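You operate a simulated robot arm through the tools that you are given. There is no shell and no other tool.

You are at the controls of a simulated robot arm. One attempt, no reset.

## Task
Polish the scratch off blank 4 with the green pad.
Fine: in the black holder, lamp on first; then pad back, blank in the clean tray, lamp off. What is to be rubbed or washed off counts as gone when no trace of it is left.

It is judged by the outcome, as a careful person would: the job done as asked, and still so three seconds after it is handed in. It fails if anything else is knocked over, pushed out of place, dropped, spilled or broken.

## Robot
A 7-joint arm with a two-finger parallel gripper, fixed in place. Base frame: the origin is on the floor under the middle of its stand, x ahead of it, y to its left, z up. Readings come in m, degrees, newtons and seconds.
It reaches about 1.479 m from its shoulder. Its first joint turns from -166.0 to 166.0 degrees. Payload 4.4 kg.
The tool frame sits at the grasp point between the pads (the TCP): z along the fingers, y along the line on which they close. The tips reach 0.023 m beyond it. The gripper opens to 0.094 m. The fingers are 0.038 m wide and 0.01 m thick; the gripper's body (0.054 by 0.096 m) begins 0.039 m behind the TCP.
Orientation is told as [roll, pitch, yaw] about the base's x, y, z axes, in that order, counted from this pose: with the fingers straight down and closing along the base's y, the tool's x points along the base's -x, its y along +y and its z along -z.

## Interface
- The arm moves only by the tool arm_command. Its argument "plan" is a list of rows, each a list of 3 entries, a list of its own where there are three numbers: the shift along the tool's x, y, z in units of 20 mm (1.0 is 20 mm), then the turn, a rotation vector about the tool's x, y, z in units of 8 degrees (1.0 is 8 degrees), then the opening in per cent of the stroke, from 0 (shut) to 100 (fully open). In form: [[[tx, ty, tz], [rx, ry, rz], fingers], ...]. A call has 1 to 20 rows; each row shifts and turns the commanded pose from where the row before left it, along the tool's axes as they then stand. A call with a number of a shift or a turn outside -1 to 1 is refused whole. Each row takes 0.2 s and may step no farther than 0.05 m and 8.6 degrees from the row before; otherwise, or with a gripper value out of range, the whole call is refused. A pose out of reach is approached as far as the arm can. The call stops where the force on the tool passes 40 N (or 10 N more than at its start, if that is more) or the arm is blocked; 0.2 s more then pass. The fingers move at their own pace (about 0.072 m/s each) and stop on an object; they squeeze with about 34 N. The grip force told is the motor's: it shows also when the fingers shut on nothing. Time passes only in rows, and 0.2 s behind the last, so rows that do not move let the fingers close. The reply holds the time, the measured pose of the TCP, the force on the tool along the base axes, the opening and the grip force, in the units named above and with some noise, with the torque about the TCP (base axes, N m) and any sound that the robot's microphone picked up.
- Cameras (640 x 400 px; columns grow to the right, rows downward): "scene" is fixed at [0.2218, 0.6503, 1.6401]; the picture's right is [-0.42, -0.91, 0.00], its down [-0.77, 0.36, -0.52] and it looks along [0.47, -0.22, -0.85] (base axes); focal length 276 px, centre (320, 200). "wrist" rides on the gripper at [0.086, 0.016, -0.074] in the tool frame; the picture's right is [-0.18, 0.98, 0.00], its down [-0.58, -0.11, -0.81] and it looks along [-0.79, -0.15, 0.59] (tool axes); focal length 243 px, centre (320, 200).
- get_image(camera): a new picture of that camera. It takes no simulated time.
- pixel_to_xyz(camera, pixels): for up to 12 pixels [column, row] of the newest picture of that camera ("zoom" is the newest enlarged one), the place [x, y, z] in the base frame of the surface seen there, good to about 0.003 m. It takes no simulated time.
- enlarge(camera, box): a new picture of the part [left, top, right, bottom] of that camera's present view, enlarged. It takes no simulated time.
- hand_in(): hands the job in; it is judged then, once.

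Unless the task says otherwise, let go and move clear before handing in.

The tools are called as name(argument=value, ...) on one line, values as JSON. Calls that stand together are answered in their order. arm_command: Moves the arm, as the interface text tells. Its arguments: {"type":"object","properties":{"plan":{"type":"array"}},"required":["plan"]} The other tools are called the same way: get_image (camera) takes a picture; pixel_to_xyz (camera, pixels) gives the place of the surface under pixels of a picture; enlarge (camera, box) takes an enlarged picture of a part of a camera's view; hand_in () hands the job in.

At the start:

```text
time: 0.0
tcp_pos: [0.4903, 0.3523, 1.196]
tool_rot: [0.0, 0.1, -0.1]
force: [0.9, -0.1, -0.3]
torque: [0.02, 0.0, 0.03]
width: 0.0941
gripper_force: 0.1
```

scene: 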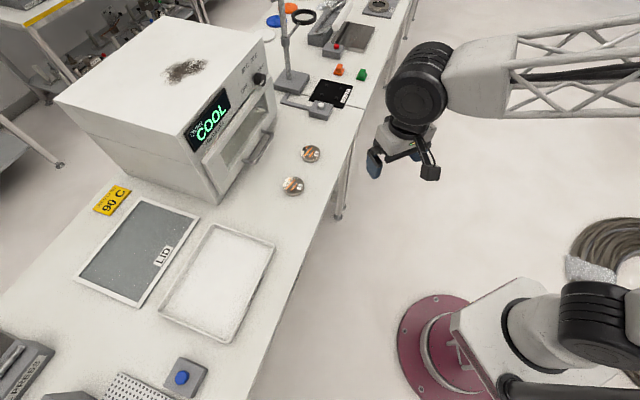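
wrist: 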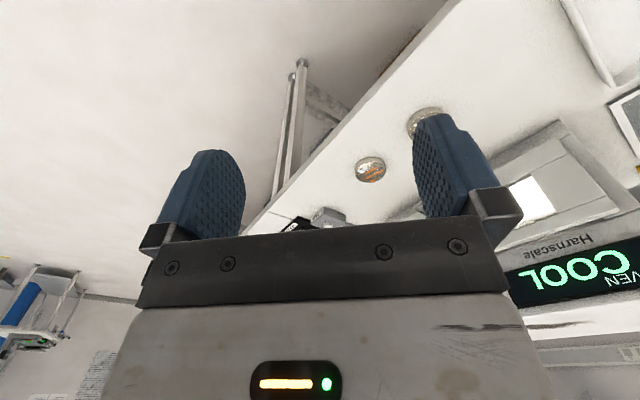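

The scene shows a bench with an oven, two round blanks near (311,154) and (292,185), a tray at (218,280), a lid at (138,250), and small orange/green pieces near (340,70)/(361,75). I'll enlarge several parts to identify everything first.

enlarge(camera="scene", box=[250, 0, 430, 112])

enlarge(camera="scene", box=[260, 120, 360, 210])

enlarge(camera="scene", box=[0, 180, 320, 400])

```text
3.56 times, centred on (340, 56) of scene
```

zoom: 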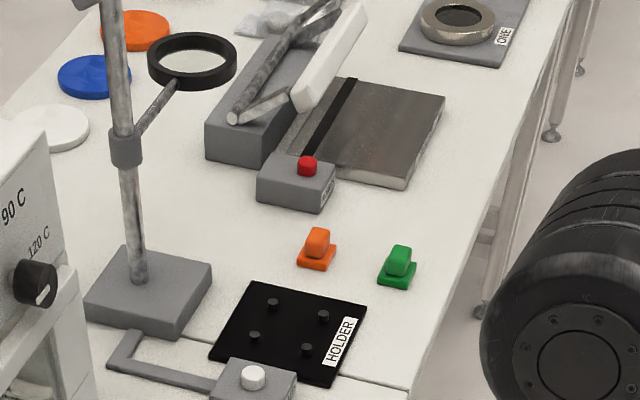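

```text
4.44 times, centred on (310, 165) of scene
```

zoom: 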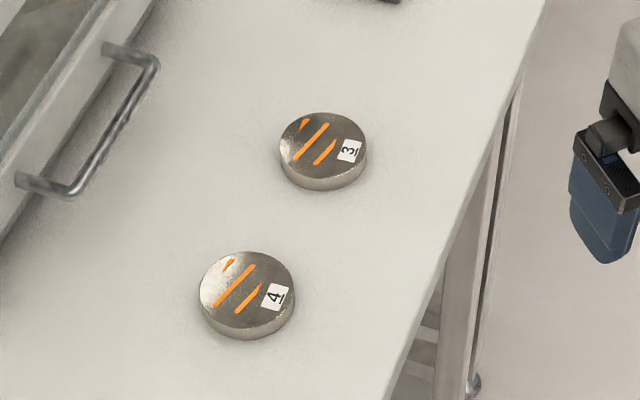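

```text
1.82 times, centred on (160, 290) of scene
```

zoom: 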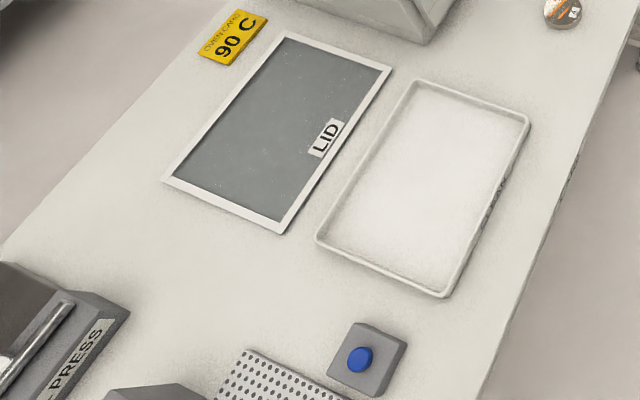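

Zooms show blank 4 at scene (292,185), blank 3 at (311,154), the green pad at (361,75), the HOLDER plate at (330,95) and a white button at (320,106) whose conduit runs to the ring lamp's base. Next I'll measure positions and look closer at holder and lamp.

enlarge(camera="scene", box=[270, 60, 390, 135])

get_image(camera="scene")

pixel_to_xyz(camera="scene", pixels=[[292, 185], [311, 154], [361, 72], [361, 79], [340, 68], [320, 104], [320, 111], [338, 47], [330, 95], [218, 280], [305, 16], [290, 80]])

```text
5.33 times, centred on (330, 98) of scene
```

zoom: 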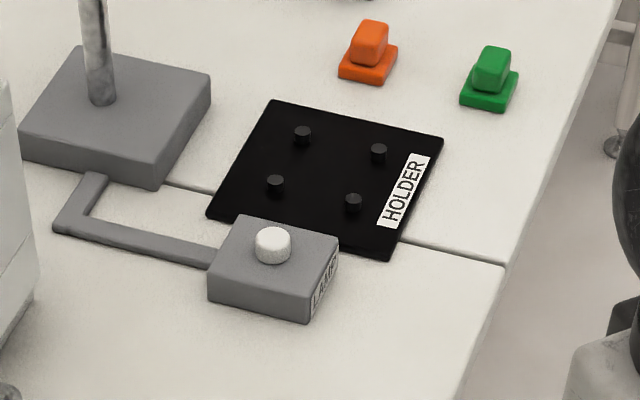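

```text
taken
```

scene: 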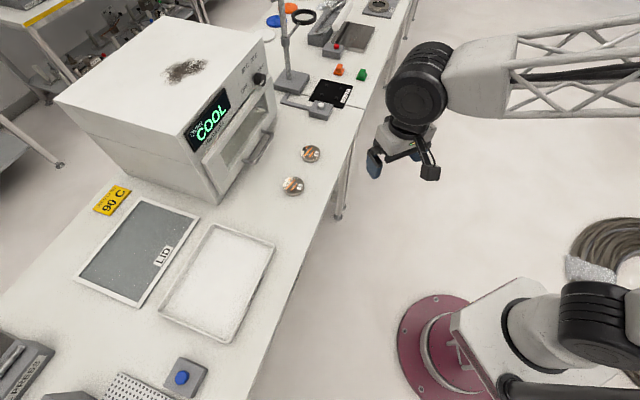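

```text
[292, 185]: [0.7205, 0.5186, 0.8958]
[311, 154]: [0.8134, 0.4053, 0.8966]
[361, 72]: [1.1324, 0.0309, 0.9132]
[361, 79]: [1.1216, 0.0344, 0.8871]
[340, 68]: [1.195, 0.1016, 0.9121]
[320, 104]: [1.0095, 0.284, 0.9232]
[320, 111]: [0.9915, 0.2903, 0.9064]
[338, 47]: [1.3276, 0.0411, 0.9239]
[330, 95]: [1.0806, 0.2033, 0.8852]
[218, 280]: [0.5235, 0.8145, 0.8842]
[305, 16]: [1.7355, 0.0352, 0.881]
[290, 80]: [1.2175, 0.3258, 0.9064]
```

The bench top is about z=0.88 and blank 4's top is at about (0.72,0.52,0.896). I'll zoom into the rest of the scene to find which tray is "clean" and read other labels.

enlarge(camera="scene", box=[0, 0, 160, 100])

enlarge(camera="scene", box=[300, 0, 420, 75])

enlarge(camera="scene", box=[0, 300, 220, 400])

enlarge(camera="scene", box=[150, 210, 290, 350])

```text
4.00 times, centred on (80, 50) of scene
```

zoom: 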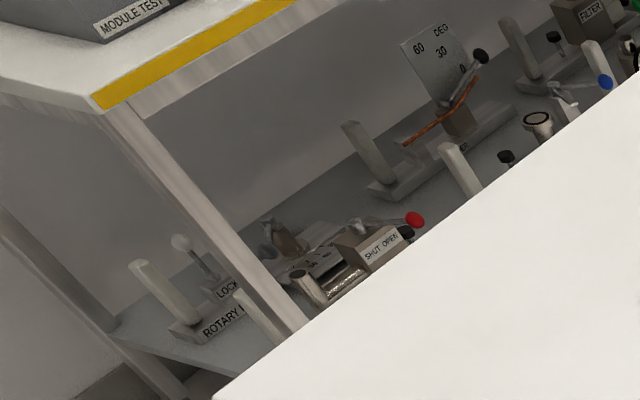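

```text
5.33 times, centred on (360, 38) of scene
```

zoom: 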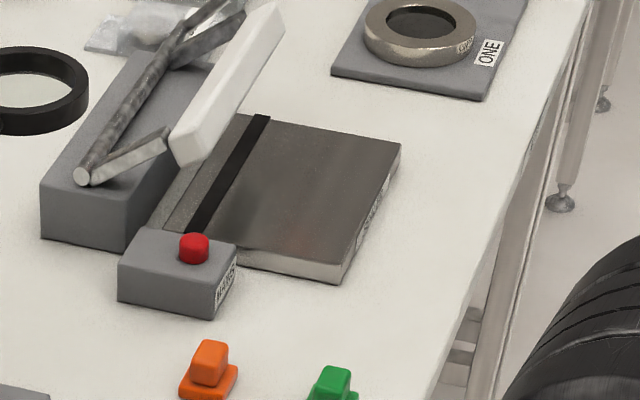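

```text
2.91 times, centred on (110, 350) of scene
```

zoom: 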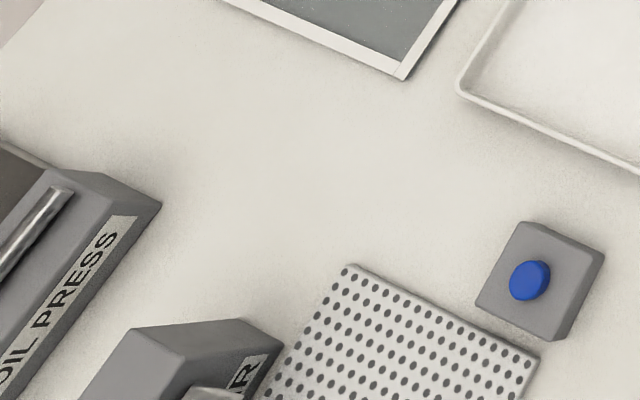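

```text
2.86 times, centred on (220, 280) of scene
```

zoom: 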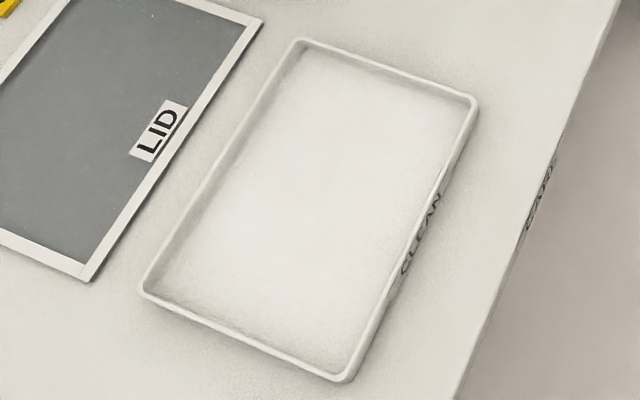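

The tray at scene (218,280) reads CLEAN on its side wall, so that is the target tray. There is also writing on the bench edge near (270,250) and on the lamp switch box, which I'll read and measure more.

enlarge(camera="scene", box=[240, 220, 320, 280])

enlarge(camera="scene", box=[305, 90, 365, 128])

pixel_to_xyz(camera="scene", pixels=[[292, 176], [282, 185], [301, 185], [292, 192], [286, 178], [292, 200], [303, 148], [311, 165], [325, 175], [250, 220], [300, 230], [330, 130]])

enlarge(camera="scene", box=[300, 70, 360, 108])

pixel_to_xyz(camera="zoom", pixels=[[320, 200], [640, 100]])

```text
6.67 times, centred on (280, 250) of scene
```

zoom: 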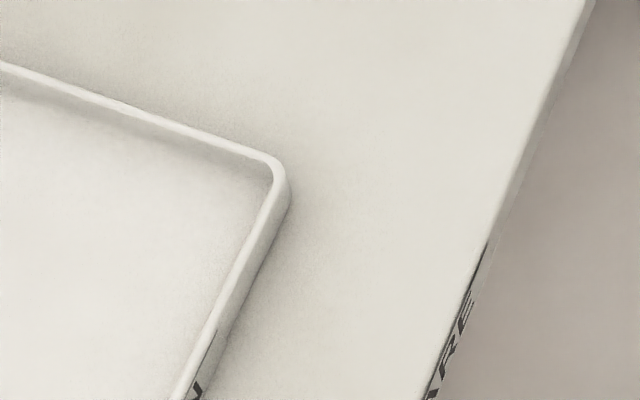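

```text
10.53 times, centred on (335, 109) of scene
```

zoom: 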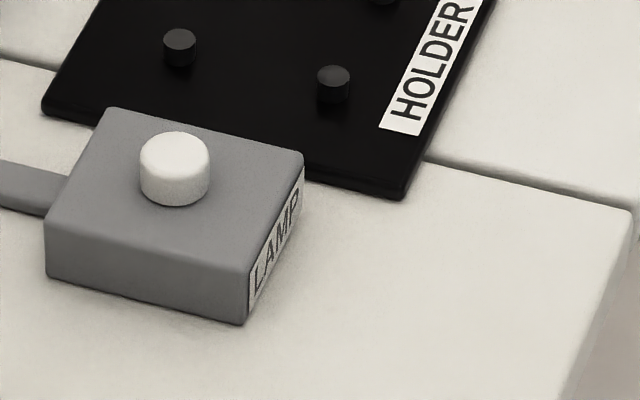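

```text
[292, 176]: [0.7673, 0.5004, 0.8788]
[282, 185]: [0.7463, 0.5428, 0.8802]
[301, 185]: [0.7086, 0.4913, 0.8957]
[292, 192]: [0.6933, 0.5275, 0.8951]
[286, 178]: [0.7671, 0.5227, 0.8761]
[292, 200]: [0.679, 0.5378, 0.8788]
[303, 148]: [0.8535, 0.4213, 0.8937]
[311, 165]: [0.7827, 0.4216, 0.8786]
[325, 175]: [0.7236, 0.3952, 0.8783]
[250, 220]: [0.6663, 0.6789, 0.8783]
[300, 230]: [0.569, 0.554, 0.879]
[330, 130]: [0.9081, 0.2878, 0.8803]
```

```text
10.53 times, centred on (330, 89) of scene
```

zoom: 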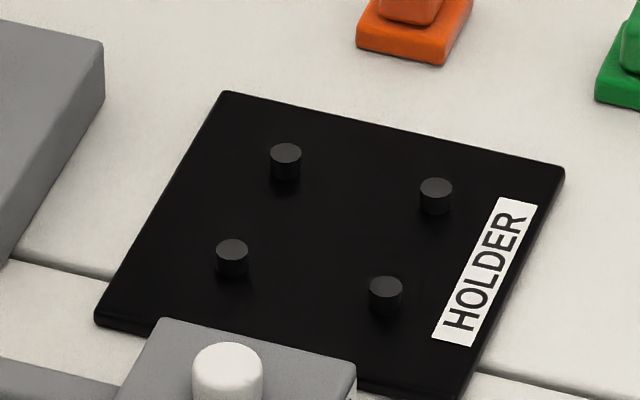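

```text
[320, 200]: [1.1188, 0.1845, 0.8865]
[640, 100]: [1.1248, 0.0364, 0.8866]
```

The label reads LAMP on the white-button box, and the holder has four pegs. I'll measure the pegs, plate and the button in the zoomed views, then the blank, pads, and tray.

pixel_to_xyz(camera="zoom", pixels=[[285, 152], [435, 187], [231, 248], [385, 286], [285, 182], [435, 212], [235, 280], [387, 315], [225, 93], [562, 170], [98, 318], [228, 362]])

enlarge(camera="scene", box=[272, 167, 312, 203])

pixel_to_xyz(camera="zoom", pixels=[[320, 200], [200, 150], [400, 150], [250, 300]])

```text
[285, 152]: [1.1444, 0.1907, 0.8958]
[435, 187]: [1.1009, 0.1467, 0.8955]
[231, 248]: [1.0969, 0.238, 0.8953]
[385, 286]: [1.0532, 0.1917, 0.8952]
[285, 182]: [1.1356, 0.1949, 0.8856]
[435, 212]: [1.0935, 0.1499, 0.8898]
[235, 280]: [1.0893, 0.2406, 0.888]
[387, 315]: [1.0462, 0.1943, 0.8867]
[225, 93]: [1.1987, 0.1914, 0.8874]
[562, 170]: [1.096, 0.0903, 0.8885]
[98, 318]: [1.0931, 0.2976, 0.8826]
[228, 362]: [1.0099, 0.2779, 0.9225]
```

```text
11.11 times, centred on (292, 185) of scene
```

zoom: 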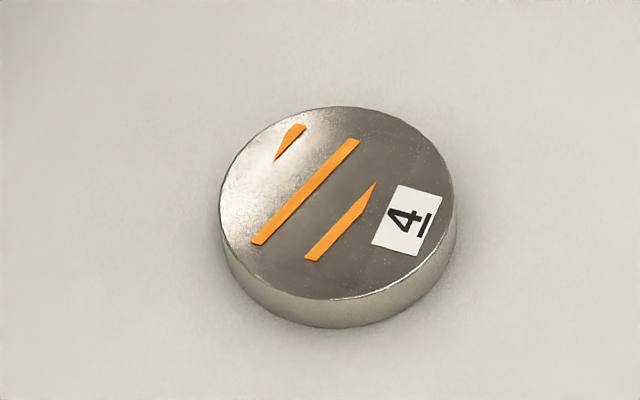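

```text
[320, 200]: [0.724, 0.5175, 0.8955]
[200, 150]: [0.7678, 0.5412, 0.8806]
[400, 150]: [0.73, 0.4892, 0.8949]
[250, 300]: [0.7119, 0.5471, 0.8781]
```

Pegs form a ~65 mm square aligned at 45° centred near (1.099,0.192), and blank 4 is ~69 mm across, ~17 mm thick, so it fits between the pegs. Now I'll measure the lamp ring and post since they may overhang the holder, plus the tray, pads and button.

enlarge(camera="scene", box=[260, 0, 340, 50])

pixel_to_xyz(camera="scene", pixels=[[293, 14], [314, 14], [304, 23], [303, 10], [284, 40], [285, 10], [283, 2], [288, 75], [297, 27], [290, 36], [285, 42], [303, 92]])

pixel_to_xyz(camera="scene", pixels=[[214, 226], [272, 246], [160, 308], [228, 341], [245, 290], [220, 235], [200, 260], [230, 300], [190, 310], [250, 250], [182, 378], [270, 135]])

```text
8.00 times, centred on (300, 25) of scene
```

zoom: 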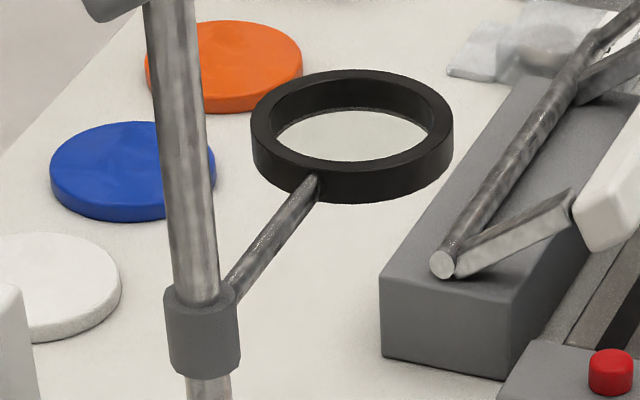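

```text
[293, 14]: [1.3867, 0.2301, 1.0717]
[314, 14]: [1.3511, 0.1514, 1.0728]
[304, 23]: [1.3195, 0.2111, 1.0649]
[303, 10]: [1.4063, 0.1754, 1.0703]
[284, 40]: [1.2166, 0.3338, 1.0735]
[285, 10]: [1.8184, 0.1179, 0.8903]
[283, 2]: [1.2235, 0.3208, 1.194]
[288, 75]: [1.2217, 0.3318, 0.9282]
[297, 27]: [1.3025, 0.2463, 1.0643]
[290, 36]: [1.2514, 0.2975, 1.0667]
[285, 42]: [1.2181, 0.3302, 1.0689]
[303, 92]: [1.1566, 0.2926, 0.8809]
```

```text
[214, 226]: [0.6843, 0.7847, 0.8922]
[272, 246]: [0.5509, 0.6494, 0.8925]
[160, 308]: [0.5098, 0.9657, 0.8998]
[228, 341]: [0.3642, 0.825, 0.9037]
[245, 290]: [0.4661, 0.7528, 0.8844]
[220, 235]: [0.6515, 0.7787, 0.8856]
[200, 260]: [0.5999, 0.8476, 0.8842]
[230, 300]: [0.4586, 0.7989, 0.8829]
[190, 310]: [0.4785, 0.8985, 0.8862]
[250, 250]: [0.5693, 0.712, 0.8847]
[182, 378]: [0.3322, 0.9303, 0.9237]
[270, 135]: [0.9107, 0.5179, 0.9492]
```

The ring magnifier sits at (1.37,0.19,1.07) and the post at (1.22,0.33), clear of the holder; tray floor is z≈0.884, rim ≈0.90. I'll measure the oven's front, handle, button and the pads precisely.

pixel_to_xyz(camera="scene", pixels=[[262, 145], [243, 165], [274, 85], [277, 130], [218, 205], [205, 160], [262, 78], [272, 3], [186, 110], [240, 60], [262, 40], [270, 110]])

enlarge(camera="scene", box=[300, 96, 340, 121])

pixel_to_xyz(camera="zoom", pixels=[[320, 80], [285, 100], [355, 100], [320, 60], [320, 110], [320, 140], [320, 160], [180, 200], [470, 160], [430, 230], [250, 300], [320, 125]])

```text
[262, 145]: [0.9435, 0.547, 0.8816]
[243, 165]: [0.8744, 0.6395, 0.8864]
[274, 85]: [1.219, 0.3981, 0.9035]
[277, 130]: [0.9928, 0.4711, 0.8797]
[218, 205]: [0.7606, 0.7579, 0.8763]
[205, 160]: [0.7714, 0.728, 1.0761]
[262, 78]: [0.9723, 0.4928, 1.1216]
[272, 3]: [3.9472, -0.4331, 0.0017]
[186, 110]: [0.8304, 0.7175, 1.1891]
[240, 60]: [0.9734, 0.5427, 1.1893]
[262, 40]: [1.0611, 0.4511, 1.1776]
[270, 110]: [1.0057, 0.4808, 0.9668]
```

```text
16.00 times, centred on (320, 108) of scene
```

zoom: 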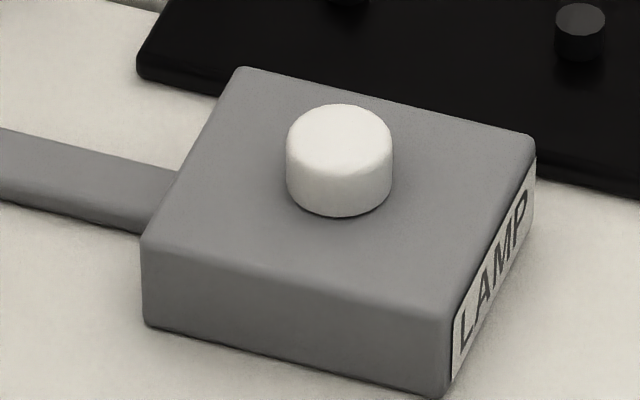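

```text
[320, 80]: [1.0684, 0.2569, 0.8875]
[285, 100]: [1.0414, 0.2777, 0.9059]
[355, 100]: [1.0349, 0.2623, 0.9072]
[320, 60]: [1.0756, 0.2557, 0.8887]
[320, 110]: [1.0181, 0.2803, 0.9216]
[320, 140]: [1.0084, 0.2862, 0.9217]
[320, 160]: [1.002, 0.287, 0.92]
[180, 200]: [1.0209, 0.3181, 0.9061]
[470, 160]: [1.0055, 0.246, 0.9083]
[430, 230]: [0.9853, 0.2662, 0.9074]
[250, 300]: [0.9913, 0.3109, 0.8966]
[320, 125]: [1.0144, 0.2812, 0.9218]
```

Button top centre is about (1.009,0.279,0.922), and nothing blocks it from what I can see, but the scene picture cuts off above z≈1.2 over the holder, so a lamp head could be hidden there. I'll tilt the wrist up in place to look at the top of the post.

arm_command(plan=[[[0, 0, 0], [0, -1, 0], 100], [[0, 0, 0], [0, -1, 0], 100], [[0, 0, 0], [0, -1, 0], 100], [[0, 0, 0], [0, -1, 0], 100], [[0, 0, 0], [0, -1, 0], 100], [[0, 0, 0], [0, -1, 0], 100]])

get_image(camera="wrist")

```text
time: 1.4
tcp_pos: [0.4895, 0.352, 1.1949]
tool_rot: [0.0, -48.1, 0.1]
force: [0.4, 0.1, 0.2]
torque: [0.01, 0.02, -0.03]
width: 0.0941
gripper_force: 0.1
```

```text
taken
```

wrist: 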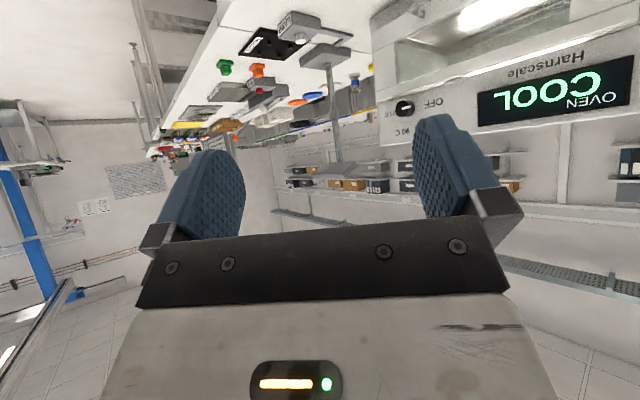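

The inverted wrist view shows the post rising from (325,55) to about (338,160) with no obvious overhang. I'll zoom in on it.

enlarge(camera="wrist", box=[200, 0, 420, 180])

pixel_to_xyz(camera="wrist", pixels=[[338, 158], [333, 110], [327, 58], [338, 150], [258, 70], [225, 68], [300, 40]])

```text
2.22 times, centred on (310, 90) of wrist
```

zoom: 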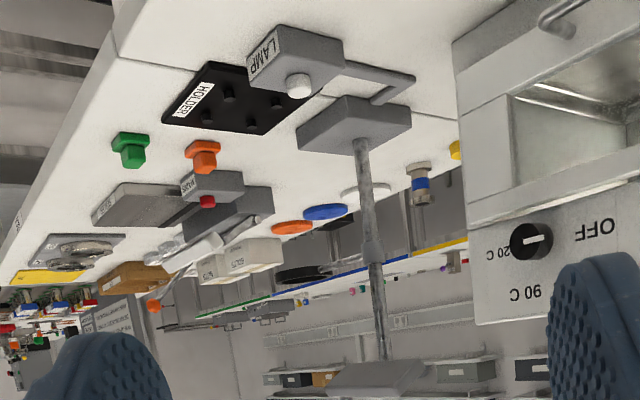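

```text
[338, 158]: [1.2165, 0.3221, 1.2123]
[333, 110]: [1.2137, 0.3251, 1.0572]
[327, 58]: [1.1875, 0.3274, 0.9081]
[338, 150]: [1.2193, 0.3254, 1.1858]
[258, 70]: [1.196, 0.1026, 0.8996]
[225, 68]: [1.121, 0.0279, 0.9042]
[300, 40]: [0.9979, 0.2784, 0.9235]
```

There is a flat lamp head at the top of the post around wrist pixel (335,172). I'll measure its extent.

enlarge(camera="wrist", box=[270, 120, 400, 220])

pixel_to_xyz(camera="wrist", pixels=[[335, 170], [318, 172], [350, 168], [320, 176], [345, 174], [330, 178], [355, 164], [335, 174], [310, 178], [340, 165]])

```text
4.00 times, centred on (335, 170) of wrist
```

zoom: 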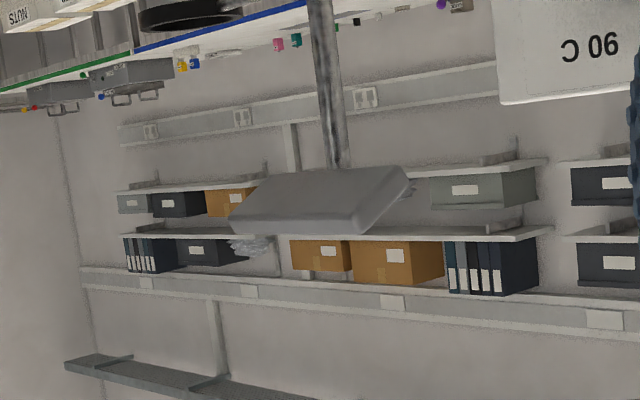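

```text
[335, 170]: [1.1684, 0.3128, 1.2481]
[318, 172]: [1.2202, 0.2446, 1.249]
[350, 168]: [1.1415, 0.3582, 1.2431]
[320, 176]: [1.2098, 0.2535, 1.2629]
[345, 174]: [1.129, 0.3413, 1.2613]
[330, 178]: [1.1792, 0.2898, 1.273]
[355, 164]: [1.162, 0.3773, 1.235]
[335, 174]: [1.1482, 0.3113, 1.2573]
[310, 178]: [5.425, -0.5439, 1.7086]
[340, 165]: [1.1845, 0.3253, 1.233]
```

The lamp head is a block at z≈1.23–1.28 whose near face runs from about (1.22,0.24) to (1.13,0.345), roughly 0.126 m off the holder's axis. I'll return to vertical and measure the arm's wrist drum to know my clearance.

arm_command(plan=[[[0, 0, 0], [0, 1, 0], 100], [[0, 0, 0], [0, 1, 0], 100], [[0, 0, 0], [0, 1, 0], 100], [[0, 0, 0], [0, 1, 0], 100], [[0, 0, 0], [0, 1, 0], 100], [[0, 0, 0], [0, 1, 0], 100]])

get_image(camera="scene")

pixel_to_xyz(camera="scene", pixels=[[418, 85], [390, 85], [415, 120], [440, 60], [470, 80], [400, 150], [376, 165], [430, 172], [410, 55], [520, 60], [600, 90]])

```text
time: 2.8
tcp_pos: [0.4889, 0.3521, 1.1966]
tool_rot: [0.0, 0.1, 0.0]
force: [-0.1, 0.5, -0.1]
torque: [-0.03, -0.01, 0.03]
width: 0.0941
gripper_force: 0.1
```

```text
taken
```

scene: 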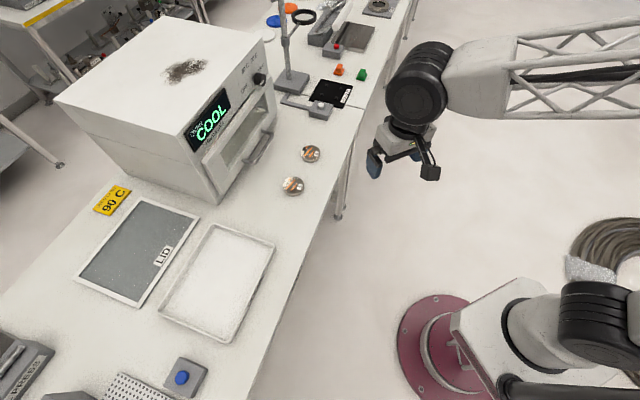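

```text
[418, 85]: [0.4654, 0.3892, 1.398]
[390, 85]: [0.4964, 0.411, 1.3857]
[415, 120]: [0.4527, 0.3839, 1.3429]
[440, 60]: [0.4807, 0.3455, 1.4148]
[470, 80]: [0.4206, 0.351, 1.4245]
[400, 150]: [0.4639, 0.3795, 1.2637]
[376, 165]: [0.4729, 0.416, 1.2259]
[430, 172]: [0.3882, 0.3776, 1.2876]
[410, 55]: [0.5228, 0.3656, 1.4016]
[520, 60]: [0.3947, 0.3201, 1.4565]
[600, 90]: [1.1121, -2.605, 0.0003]
```

The wrist drum sits about 0.19 m above the TCP with ~0.06 m radius, so working at TCP z≈0.92–1.05 over the holder leaves clearance to the lamp head. I'll now close the fingers and travel toward the lamp button.

arm_command(plan=[[[-1, -0.14, 0.3], [0, 0, 0], 0], [[-1, -0.14, 0.3], [0, 0, 0], 0], [[-1, -0.14, 0.3], [0, 0, 0], 0], [[-1, -0.14, 0.3], [0, 0, 0], 0], [[-1, -0.14, 0.3], [0, 0, 0], 0], [[-1, -0.14, 0.3], [0, 0, 0], 0], [[-1, -0.14, 0.3], [0, 0, 0], 0], [[-1, -0.14, 0.3], [0, 0, 0], 0], [[-1, -0.14, 0.3], [0, 0, 0], 0], [[-1, -0.14, 0.3], [0, 0, 0], 0], [[-1, -0.14, 0.3], [0, 0, 0], 0], [[-1, -0.14, 0.3], [0, 0, 0], 0], [[-1, -0.14, 0.3], [0, 0, 0], 0], [[-1, -0.14, 0.3], [0, 0, 0], 0], [[-1, -0.14, 0.3], [0, 0, 0], 0], [[-1, -0.14, 0.3], [0, 0, 0], 0], [[-1, -0.14, 0.3], [0, 0, 0], 0], [[-1, -0.14, 0.3], [0, 0, 0], 0], [[-1, -0.14, 0.3], [0, 0, 0], 0], [[-1, -0.14, 0.3], [0, 0, 0], 0]])

get_image(camera="scene")

get_image(camera="wrist")

```text
time: 7.0
tcp_pos: [0.8906, 0.2963, 1.0749]
tool_rot: [0.0, 0.0, 0.0]
force: [-0.5, 0.2, 0.2]
torque: [-0.02, 0.0, 0.04]
width: 0.0
gripper_force: 33.7
```

```text
taken
```

scene: 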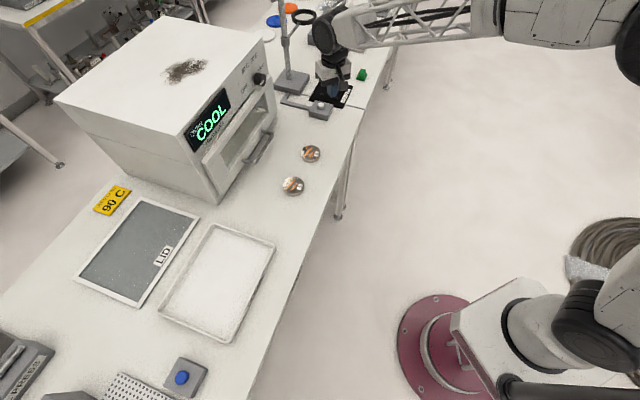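

```text
taken
```

wrist: 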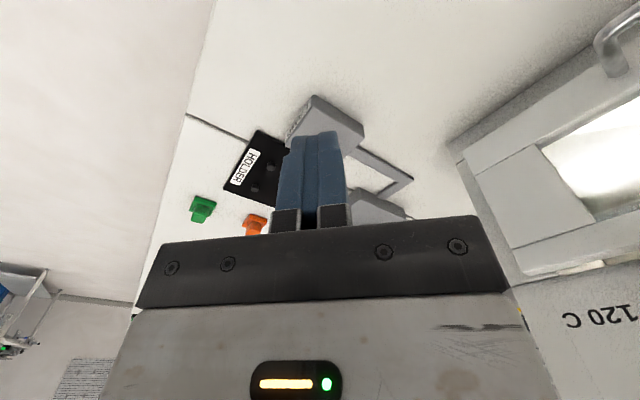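

The arm moved as planned, the closed fingertips being at wrist (318,135) with the lamp box beyond. I'll go to 3 cm above the button and check again.

arm_command(plan=[[[-0.987, -0.144, 0.8], [0, 0, 0], 0], [[-0.987, -0.144, 0.8], [0, 0, 0], 0], [[-0.987, -0.144, 0.8], [0, 0, 0], 0], [[-0.987, -0.144, 0.8], [0, 0, 0], 0], [[-0.987, -0.144, 0.8], [0, 0, 0], 0], [[-0.987, -0.144, 0.8], [0, 0, 0], 0], [[0, 0, 0], [0, 0, 0], 0]])

enlarge(camera="scene", box=[270, 40, 390, 135])

get_image(camera="wrist")

```text
time: 8.6
tcp_pos: [1.0078, 0.2803, 0.979]
tool_rot: [-0.1, 0.1, 0.0]
force: [-0.8, 0.4, 0.2]
torque: [0.0, 0.02, 0.04]
width: 0.0
gripper_force: 34.1
```

```text
4.21 times, centred on (330, 88) of scene
```

zoom: 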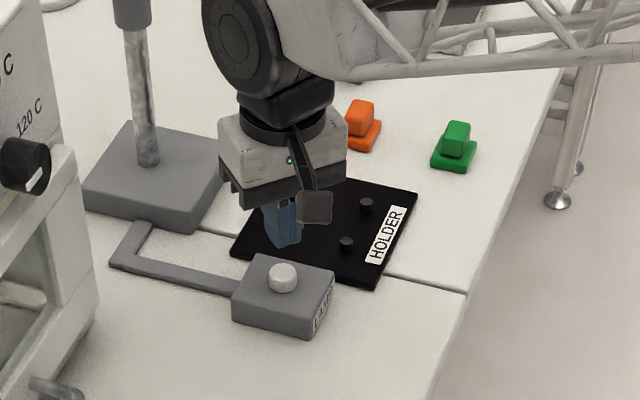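

```text
taken
```

wrist: 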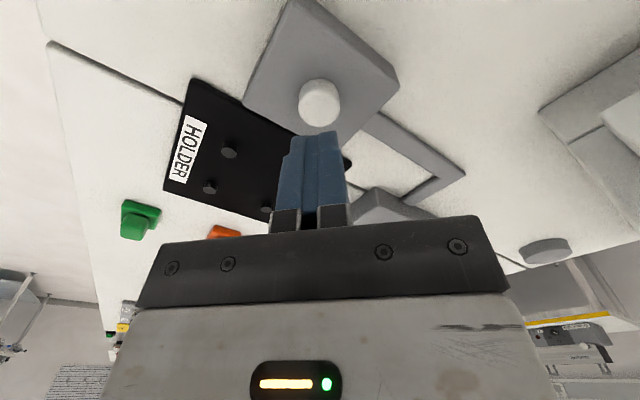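

The fingers hover about 34 mm above the button (button seen at wrist (319,97)). I'll verify the button's coordinates from the wrist camera before pressing.

pixel_to_xyz(camera="wrist", pixels=[[319, 112], [319, 122], [308, 115], [332, 115], [319, 95], [318, 140]])

enlarge(camera="wrist", box=[270, 50, 370, 150])

```text
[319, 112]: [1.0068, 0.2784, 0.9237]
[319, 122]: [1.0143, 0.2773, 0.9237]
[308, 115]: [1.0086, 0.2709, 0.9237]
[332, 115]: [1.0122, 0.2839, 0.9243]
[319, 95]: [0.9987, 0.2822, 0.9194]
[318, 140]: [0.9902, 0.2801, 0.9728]
```

```text
4.00 times, centred on (320, 100) of wrist
```

zoom: 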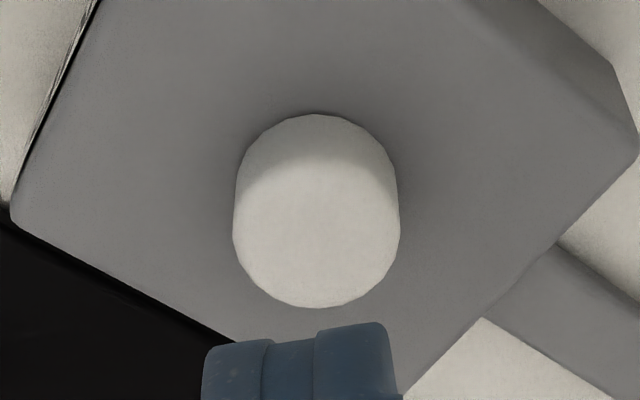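

Button centre is about (1.005,0.279,0.924), under the fingers. I'll press down gently in small steps.

arm_command(plan=[[[0, 0, 0.5], [0, 0, 0], 0], [[0, 0, 0.5], [0, 0, 0], 0], [[0, 0, 0.45], [0, 0, 0], 0], [[0, 0, 0.1], [0, 0, 0], 0], [[0, 0, 0.1], [0, 0, 0], 0], [[0, 0, 0.1], [0, 0, 0], 0], [[0, 0, 0.1], [0, 0, 0], 0]])

```text
time: 10.2
tcp_pos: [1.0083, 0.2788, 0.9422]
tool_rot: [0.0, -0.1, 0.0]
force: [-0.8, 0.6, 1.9]
torque: [0.02, 0.02, 0.01]
width: 0.0
gripper_force: 33.7
```

The reading shows a light 1.9 N upward force at z=0.942, so contact has begun without a click. I'll press a few millimetres further.

arm_command(plan=[[[0, 0, 0.1], [0, 0, 0], 0], [[0, 0, 0.1], [0, 0, 0], 0], [[0, 0, 0.1], [0, 0, 0], 0]])

enlarge(camera="scene", box=[270, 40, 390, 135])

```text
time: 11.0
tcp_pos: [1.0077, 0.2789, 0.9372]
tool_rot: [0.0, -0.1, 0.0]
force: [-4.2, -0.7, 12.0]
torque: [-0.03, 0.11, -0.03]
width: 0.0
gripper_force: 33.8
heard: click
```

```text
4.21 times, centred on (330, 88) of scene
```

zoom: 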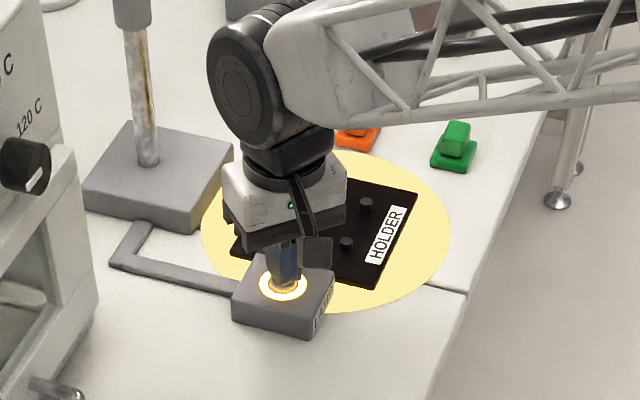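

A click was heard and the scene shows the lamp's yellow light spot on, so the lamp is lit. I'll lift off and back away toward the blanks, opening the fingers.

arm_command(plan=[[[0, 0, -0.5], [0, 0, 0], 0], [[0, 0, -1], [0, 0, 0], 0], [[0, 0, -1], [0, 0, 0], 0], [[0, 0, -1], [0, 0, 0], 0], [[0, 0, -1], [0, 0, 0], 0], [[1, 0.2, -0.5], [0, 0, 0], 50], [[1, 0.2, 0], [0, 0, 0], 100], [[1, 0.2, 0], [0, 0, 0], 100], [[1, 0.2, 0], [0, 0, 0], 100], [[1, 0.2, 0], [0, 0, 0], 100], [[1, 0.2, 0], [0, 0, 0], 100], [[1, 0.2, 0], [0, 0, 0], 100], [[0, 0, 0], [0, 0, -1], 100], [[0, 0, 0], [0, 0, -1], 100], [[0, 0, 0], [0, 0, -1], 100], [[0, 0, 0], [0, 0, -1], 100], [[0, 0, 0], [0, 0, -1], 100], [[0, 0, 0], [0, 0, -0.625], 100]])

get_image(camera="scene")

get_image(camera="wrist")

```text
time: 14.8
tcp_pos: [0.867, 0.3077, 1.0362]
tool_rot: [0.1, 0.0, 45.0]
force: [-0.1, -0.7, -0.4]
torque: [-0.01, -0.02, 0.02]
width: 0.0942
gripper_force: 0.0
```

```text
taken
```

scene: 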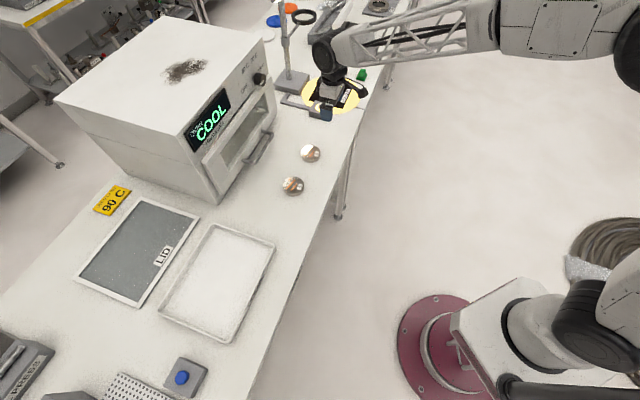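

```text
taken
```

wrist: 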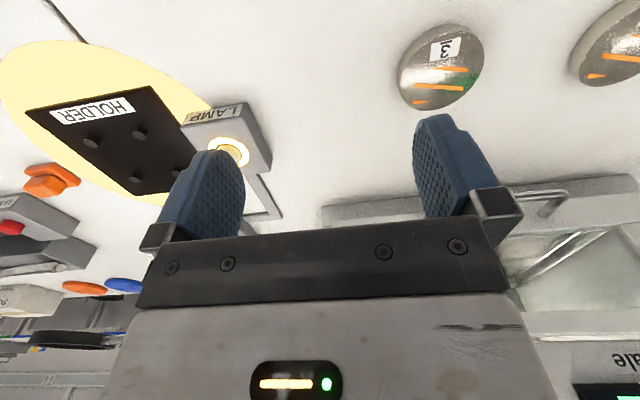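

Now at yaw 45°, with blank 3 at wrist (440,65) and blank 4 at the right edge (615,45). I'll shift over blank 4 at a hover.

arm_command(plan=[[[-0.16, 0.954, 0.1], [0, 0, 0], 100], [[-0.16, 0.954, 0.1], [0, 0, 0], 100], [[-0.16, 0.954, 0.1], [0, 0, 0], 100], [[-0.16, 0.954, 0.1], [0, 0, 0], 100], [[-0.16, 0.954, 0.1], [0, 0, 0], 100], [[-0.16, 0.954, 0.1], [0, 0, 0], 100], [[-0.16, 0.954, 0.1], [0, 0, 0], 100], [[-0.16, 0.954, 0.1], [0, 0, 0], 100], [[-0.16, 0.954, 0.1], [0, 0, 0], 100], [[-0.16, 0.954, 0.1], [0, 0, 0], 100], [[-0.16, 0.954, 0.1], [0, 0, 0], 100], [[-0.16, 0.954, 0.1], [0, 0, 0], 100], [[-0.16, 0.954, 0.1], [0, 0, 0], 100], [[0, 0, 0], [0, 0, 0], 100]])

get_image(camera="wrist")

get_image(camera="scene")

```text
time: 17.8
tcp_pos: [0.7197, 0.5122, 1.0104]
tool_rot: [0.0, 0.0, 45.0]
force: [-0.9, -0.9, -0.8]
torque: [-0.01, 0.0, 0.02]
width: 0.0939
gripper_force: 0.1
```

```text
taken
```

wrist: 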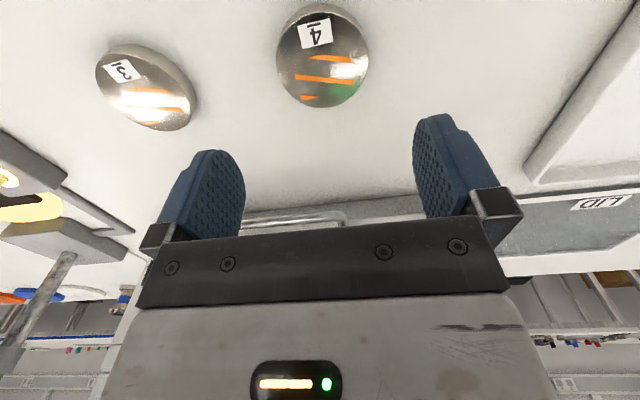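

```text
taken
```

scene: 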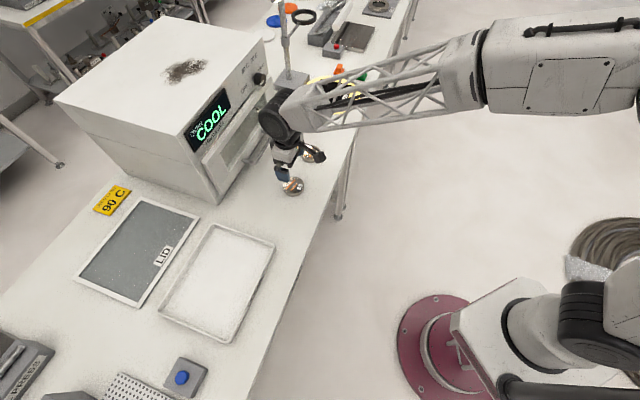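

Blank 4 is seen in the wrist view at (322,58), between the open fingers. I'll measure its top edge points for an exact centre.

enlarge(camera="wrist", box=[260, 0, 380, 115])

pixel_to_xyz(camera="wrist", pixels=[[282, 60], [285, 50], [360, 52], [362, 62], [322, 100], [322, 18], [322, 58], [300, 90], [350, 85], [300, 58], [340, 58], [322, 8]])

```text
3.48 times, centred on (320, 58) of wrist
```

zoom: 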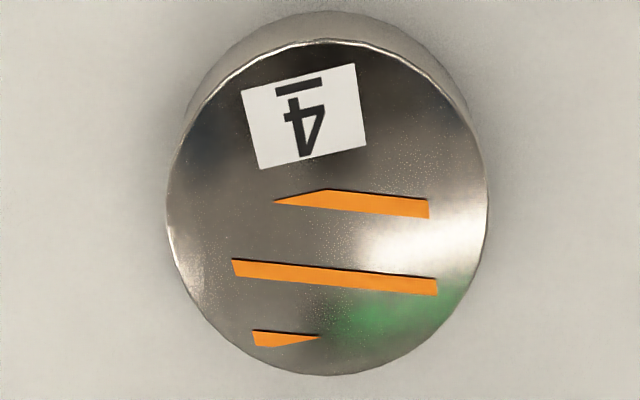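

```text
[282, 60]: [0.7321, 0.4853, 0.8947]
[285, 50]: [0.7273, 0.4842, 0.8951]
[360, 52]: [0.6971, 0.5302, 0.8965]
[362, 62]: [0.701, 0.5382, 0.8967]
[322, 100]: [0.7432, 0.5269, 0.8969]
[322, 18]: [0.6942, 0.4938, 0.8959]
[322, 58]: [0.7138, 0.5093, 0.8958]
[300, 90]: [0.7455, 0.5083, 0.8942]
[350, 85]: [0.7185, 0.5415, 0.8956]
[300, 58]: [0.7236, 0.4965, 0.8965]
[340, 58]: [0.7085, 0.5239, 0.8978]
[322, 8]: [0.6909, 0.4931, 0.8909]
```

The measured centre of blank 4 is about (0.7185,0.5115), within 2 mm of the TCP, diameter ~0.070 m. I'll descend to tips ~5 mm above the bench and close.

arm_command(plan=[[[0, 0, 1], [0, 0, 0], 100], [[0, 0, 1], [0, 0, 0], 100], [[0, 0, 1], [0, 0, 0], 100], [[0, 0, 1], [0, 0, 0], 100], [[0.06, 0, 0.8], [0, 0, 0], 100], [[0, 0, 0.37], [0, 0, 0], 100], [[0, 0, 0], [0, 0, 0], 100], [[0, 0, 0], [0, 0, 0], 0], [[0, 0, 0], [0, 0, 0], 0], [[0, 0, 0], [0, 0, 0], 0]])

enlarge(camera="scene", box=[240, 100, 360, 210])

get_image(camera="wrist")

```text
time: 20.0
tcp_pos: [0.7222, 0.5101, 0.9065]
tool_rot: [0.0, 0.0, 45.0]
force: [0.9, -1.4, -0.6]
torque: [-0.05, -0.01, -0.01]
width: 0.0694
gripper_force: 33.9
```

```text
3.64 times, centred on (300, 155) of scene
```

zoom: 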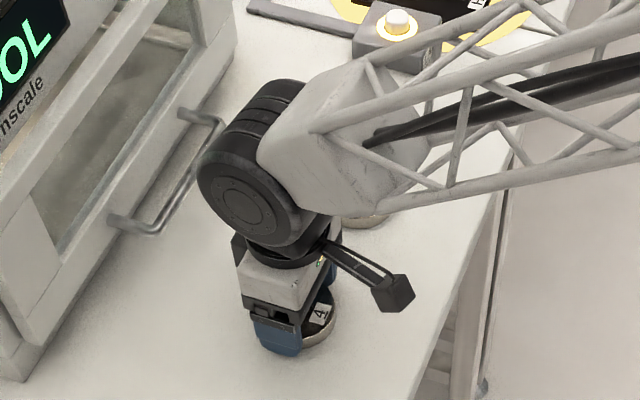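

```text
taken
```

wrist: 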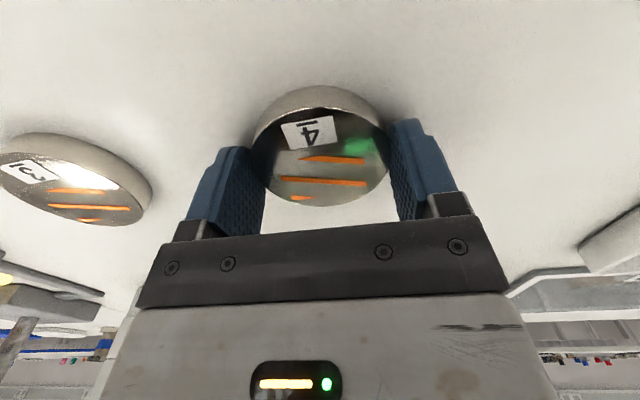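

Blank 4 is gripped (width 0.0694, 33.9 N). I'll lift it to about z=1.02 and start the carry toward the holder.

arm_command(plan=[[[0, 0, -0.3], [0, 0, 0], 0], [[0, 0, -1], [0, 0, 0], 0], [[0, 0, -1], [0, 0, 0], 0], [[0, 0, -1], [0, 0, 0], 0], [[0, 0, -1], [0, 0, 0], 0], [[0, 0, -1], [0, 0, 0], 0], [[-0.05, -0.5, -0.4], [0, 0, 0], 0], [[-0.08, -0.978, 0], [0, 0, 0], 0], [[-0.08, -0.978, 0], [0, 0, 0], 0], [[-0.08, -0.978, 0], [0, 0, 0], 0], [[-0.08, -0.978, 0], [0, 0, 0], 0], [[-0.08, -0.978, 0], [0, 0, 0], 0], [[-0.08, -0.978, 0], [0, 0, 0], 0], [[-0.08, -0.978, 0], [0, 0, 0], 0], [[-0.08, -0.978, 0], [0, 0, 0], 0], [[-0.08, -0.978, 0], [0, 0, 0], 0], [[-0.08, -0.978, 0], [0, 0, 0], 0], [[0, 0, 0], [0, 0, 0], 0]])

get_image(camera="wrist")

get_image(camera="scene")

```text
time: 23.8
tcp_pos: [0.8778, 0.377, 1.0208]
tool_rot: [0.0, 0.1, 45.0]
force: [0.7, 0.0, -5.2]
torque: [-0.07, 0.02, -0.01]
width: 0.0693
gripper_force: 33.3
```

```text
taken
```

wrist: 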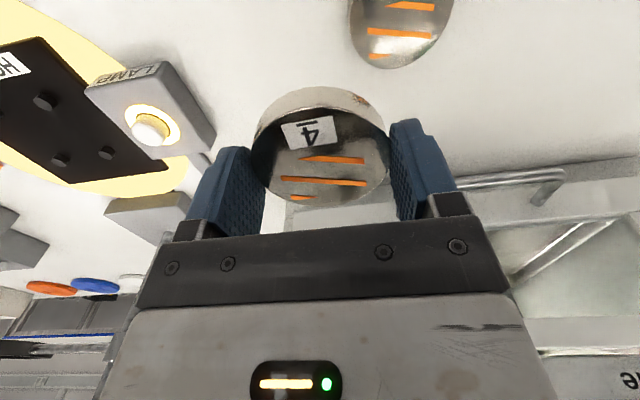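

```text
taken
```

scene: 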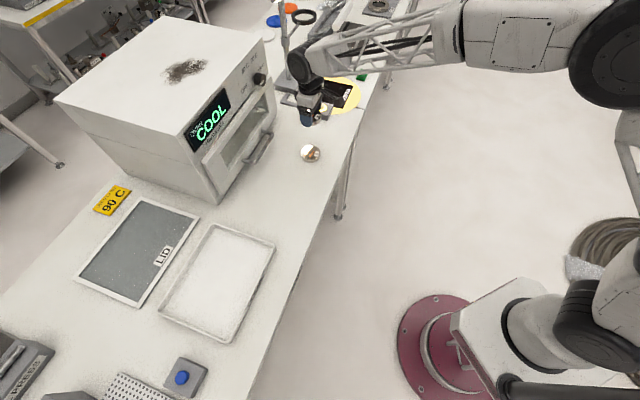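

The blank hangs securely (5.2 N weight, still 0.0693 wide). I'll continue partway and then measure pegs from the wrist view.

arm_command(plan=[[[-0.083, -0.95, 0], [0, 0, 0], 0], [[-0.083, -0.95, 0], [0, 0, 0], 0], [[-0.083, -0.95, 0], [0, 0, 0], 0], [[-0.083, -0.95, 0], [0, 0, 0], 0], [[-0.083, -0.95, 0], [0, 0, 0], 0], [[-0.083, -0.95, 0], [0, 0, 0], 0], [[-0.083, -0.95, 0], [0, 0, 0], 0], [[-0.083, -0.95, 0], [0, 0, 0], 0], [[0, 0, 0], [0, 0, 0], 0]])

get_image(camera="wrist")

enlarge(camera="scene", box=[260, 20, 420, 140])

```text
time: 25.8
tcp_pos: [0.9966, 0.2805, 1.0212]
tool_rot: [0.0, -0.1, 45.0]
force: [0.2, 0.1, -3.9]
torque: [0.04, 0.03, 0.0]
width: 0.0693
gripper_force: 34.7
```

```text
taken
```

wrist: 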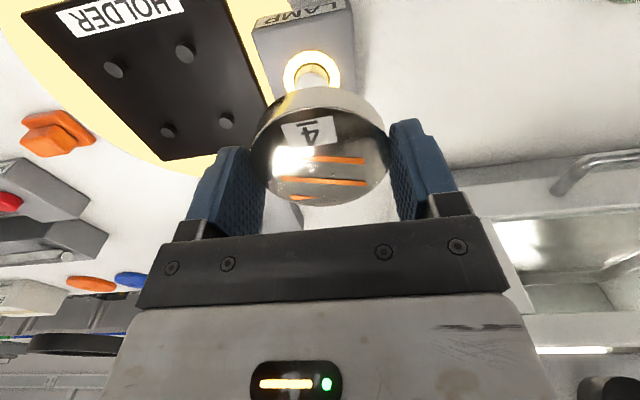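

```text
3.33 times, centred on (340, 80) of scene
```

zoom: 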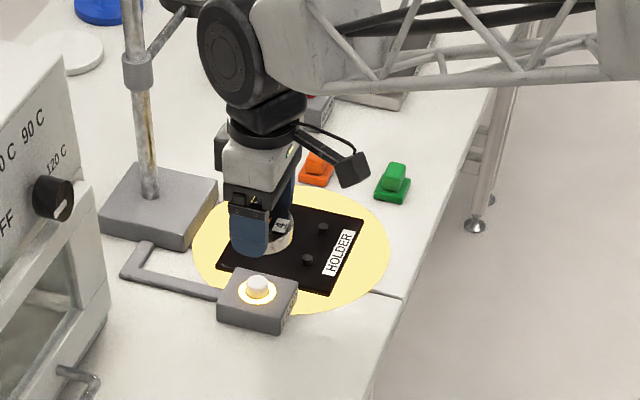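

All four pegs are visible in the wrist view near (114,69), (184,54), (167,131), (226,121). I'll zoom and measure their tops.

enlarge(camera="wrist", box=[50, 0, 270, 165])

pixel_to_xyz(camera="zoom", pixels=[[320, 200]])

pixel_to_xyz(camera="wrist", pixels=[[116, 71], [186, 56], [168, 132], [227, 123], [140, 90], [200, 95], [100, 60], [165, 155], [262, 100], [150, 40]])

```text
2.42 times, centred on (160, 82) of wrist
```

zoom: 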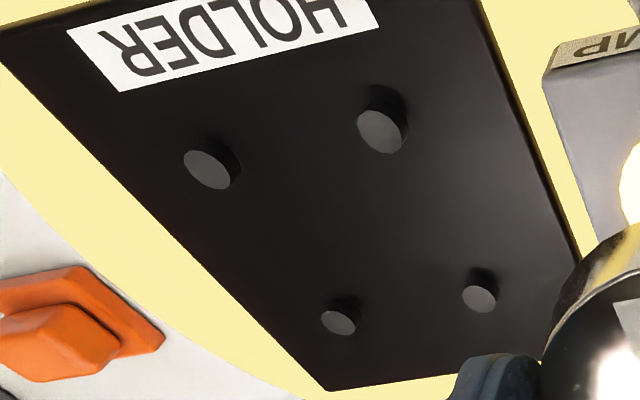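

```text
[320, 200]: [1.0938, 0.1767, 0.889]
```

```text
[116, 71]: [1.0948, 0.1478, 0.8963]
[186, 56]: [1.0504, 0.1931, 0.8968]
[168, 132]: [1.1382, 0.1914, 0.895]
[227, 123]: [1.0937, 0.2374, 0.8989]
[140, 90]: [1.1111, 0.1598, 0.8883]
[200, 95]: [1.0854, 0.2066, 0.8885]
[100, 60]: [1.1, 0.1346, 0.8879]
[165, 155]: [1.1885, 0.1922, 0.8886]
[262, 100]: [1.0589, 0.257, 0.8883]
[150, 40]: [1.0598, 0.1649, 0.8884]
```

Peg mean from the wrist is (1.0943,0.1924), agreeing with the plate centre; clearance is only ~4 mm, so I'll check the blank's centre in the grip too.

enlarge(camera="wrist", box=[240, 70, 400, 220])

pixel_to_xyz(camera="wrist", pixels=[[320, 112], [320, 116], [320, 200], [322, 155], [270, 160], [375, 160], [300, 195], [350, 195], [280, 130], [365, 130]])

```text
2.67 times, centred on (320, 145) of wrist
```

zoom: 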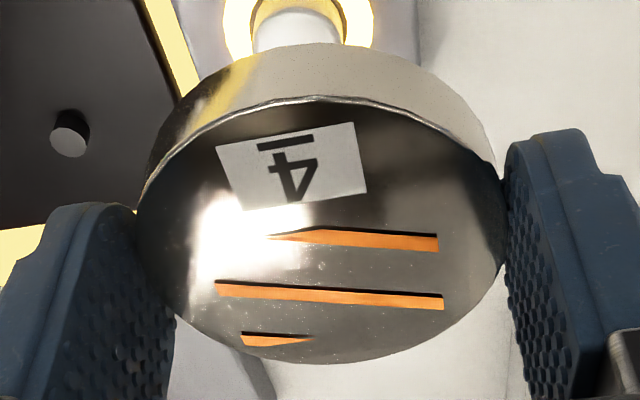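

```text
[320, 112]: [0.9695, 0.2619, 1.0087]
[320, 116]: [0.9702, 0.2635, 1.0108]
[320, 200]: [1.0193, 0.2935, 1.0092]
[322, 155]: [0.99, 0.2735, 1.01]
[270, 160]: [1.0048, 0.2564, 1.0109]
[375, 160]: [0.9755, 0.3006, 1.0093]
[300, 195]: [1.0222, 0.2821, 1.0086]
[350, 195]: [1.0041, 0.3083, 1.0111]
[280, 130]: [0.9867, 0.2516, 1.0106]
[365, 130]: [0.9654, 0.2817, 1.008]
```

Blank centre in hand is within ~1 mm of the TCP. I'll average several samples on each peg top for a better holder centre.

enlarge(camera="wrist", box=[50, 0, 270, 165])

pixel_to_xyz(camera="zoom", pixels=[[209, 169], [200, 162], [218, 176], [380, 132], [370, 125], [390, 139], [338, 322], [330, 316], [346, 328], [479, 299], [471, 293], [487, 305]])

```text
2.42 times, centred on (160, 82) of wrist
```

zoom: 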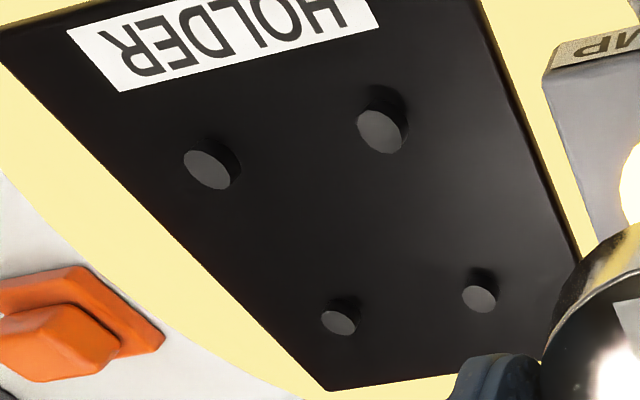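

```text
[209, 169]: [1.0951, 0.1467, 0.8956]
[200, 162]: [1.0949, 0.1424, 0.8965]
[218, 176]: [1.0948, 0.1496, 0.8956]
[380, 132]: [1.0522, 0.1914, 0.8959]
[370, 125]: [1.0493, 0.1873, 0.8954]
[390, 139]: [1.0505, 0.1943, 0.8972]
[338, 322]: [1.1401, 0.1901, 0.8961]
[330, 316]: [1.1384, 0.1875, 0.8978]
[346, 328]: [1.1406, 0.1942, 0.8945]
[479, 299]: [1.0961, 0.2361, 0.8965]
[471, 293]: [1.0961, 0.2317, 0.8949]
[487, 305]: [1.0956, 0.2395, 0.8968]
```

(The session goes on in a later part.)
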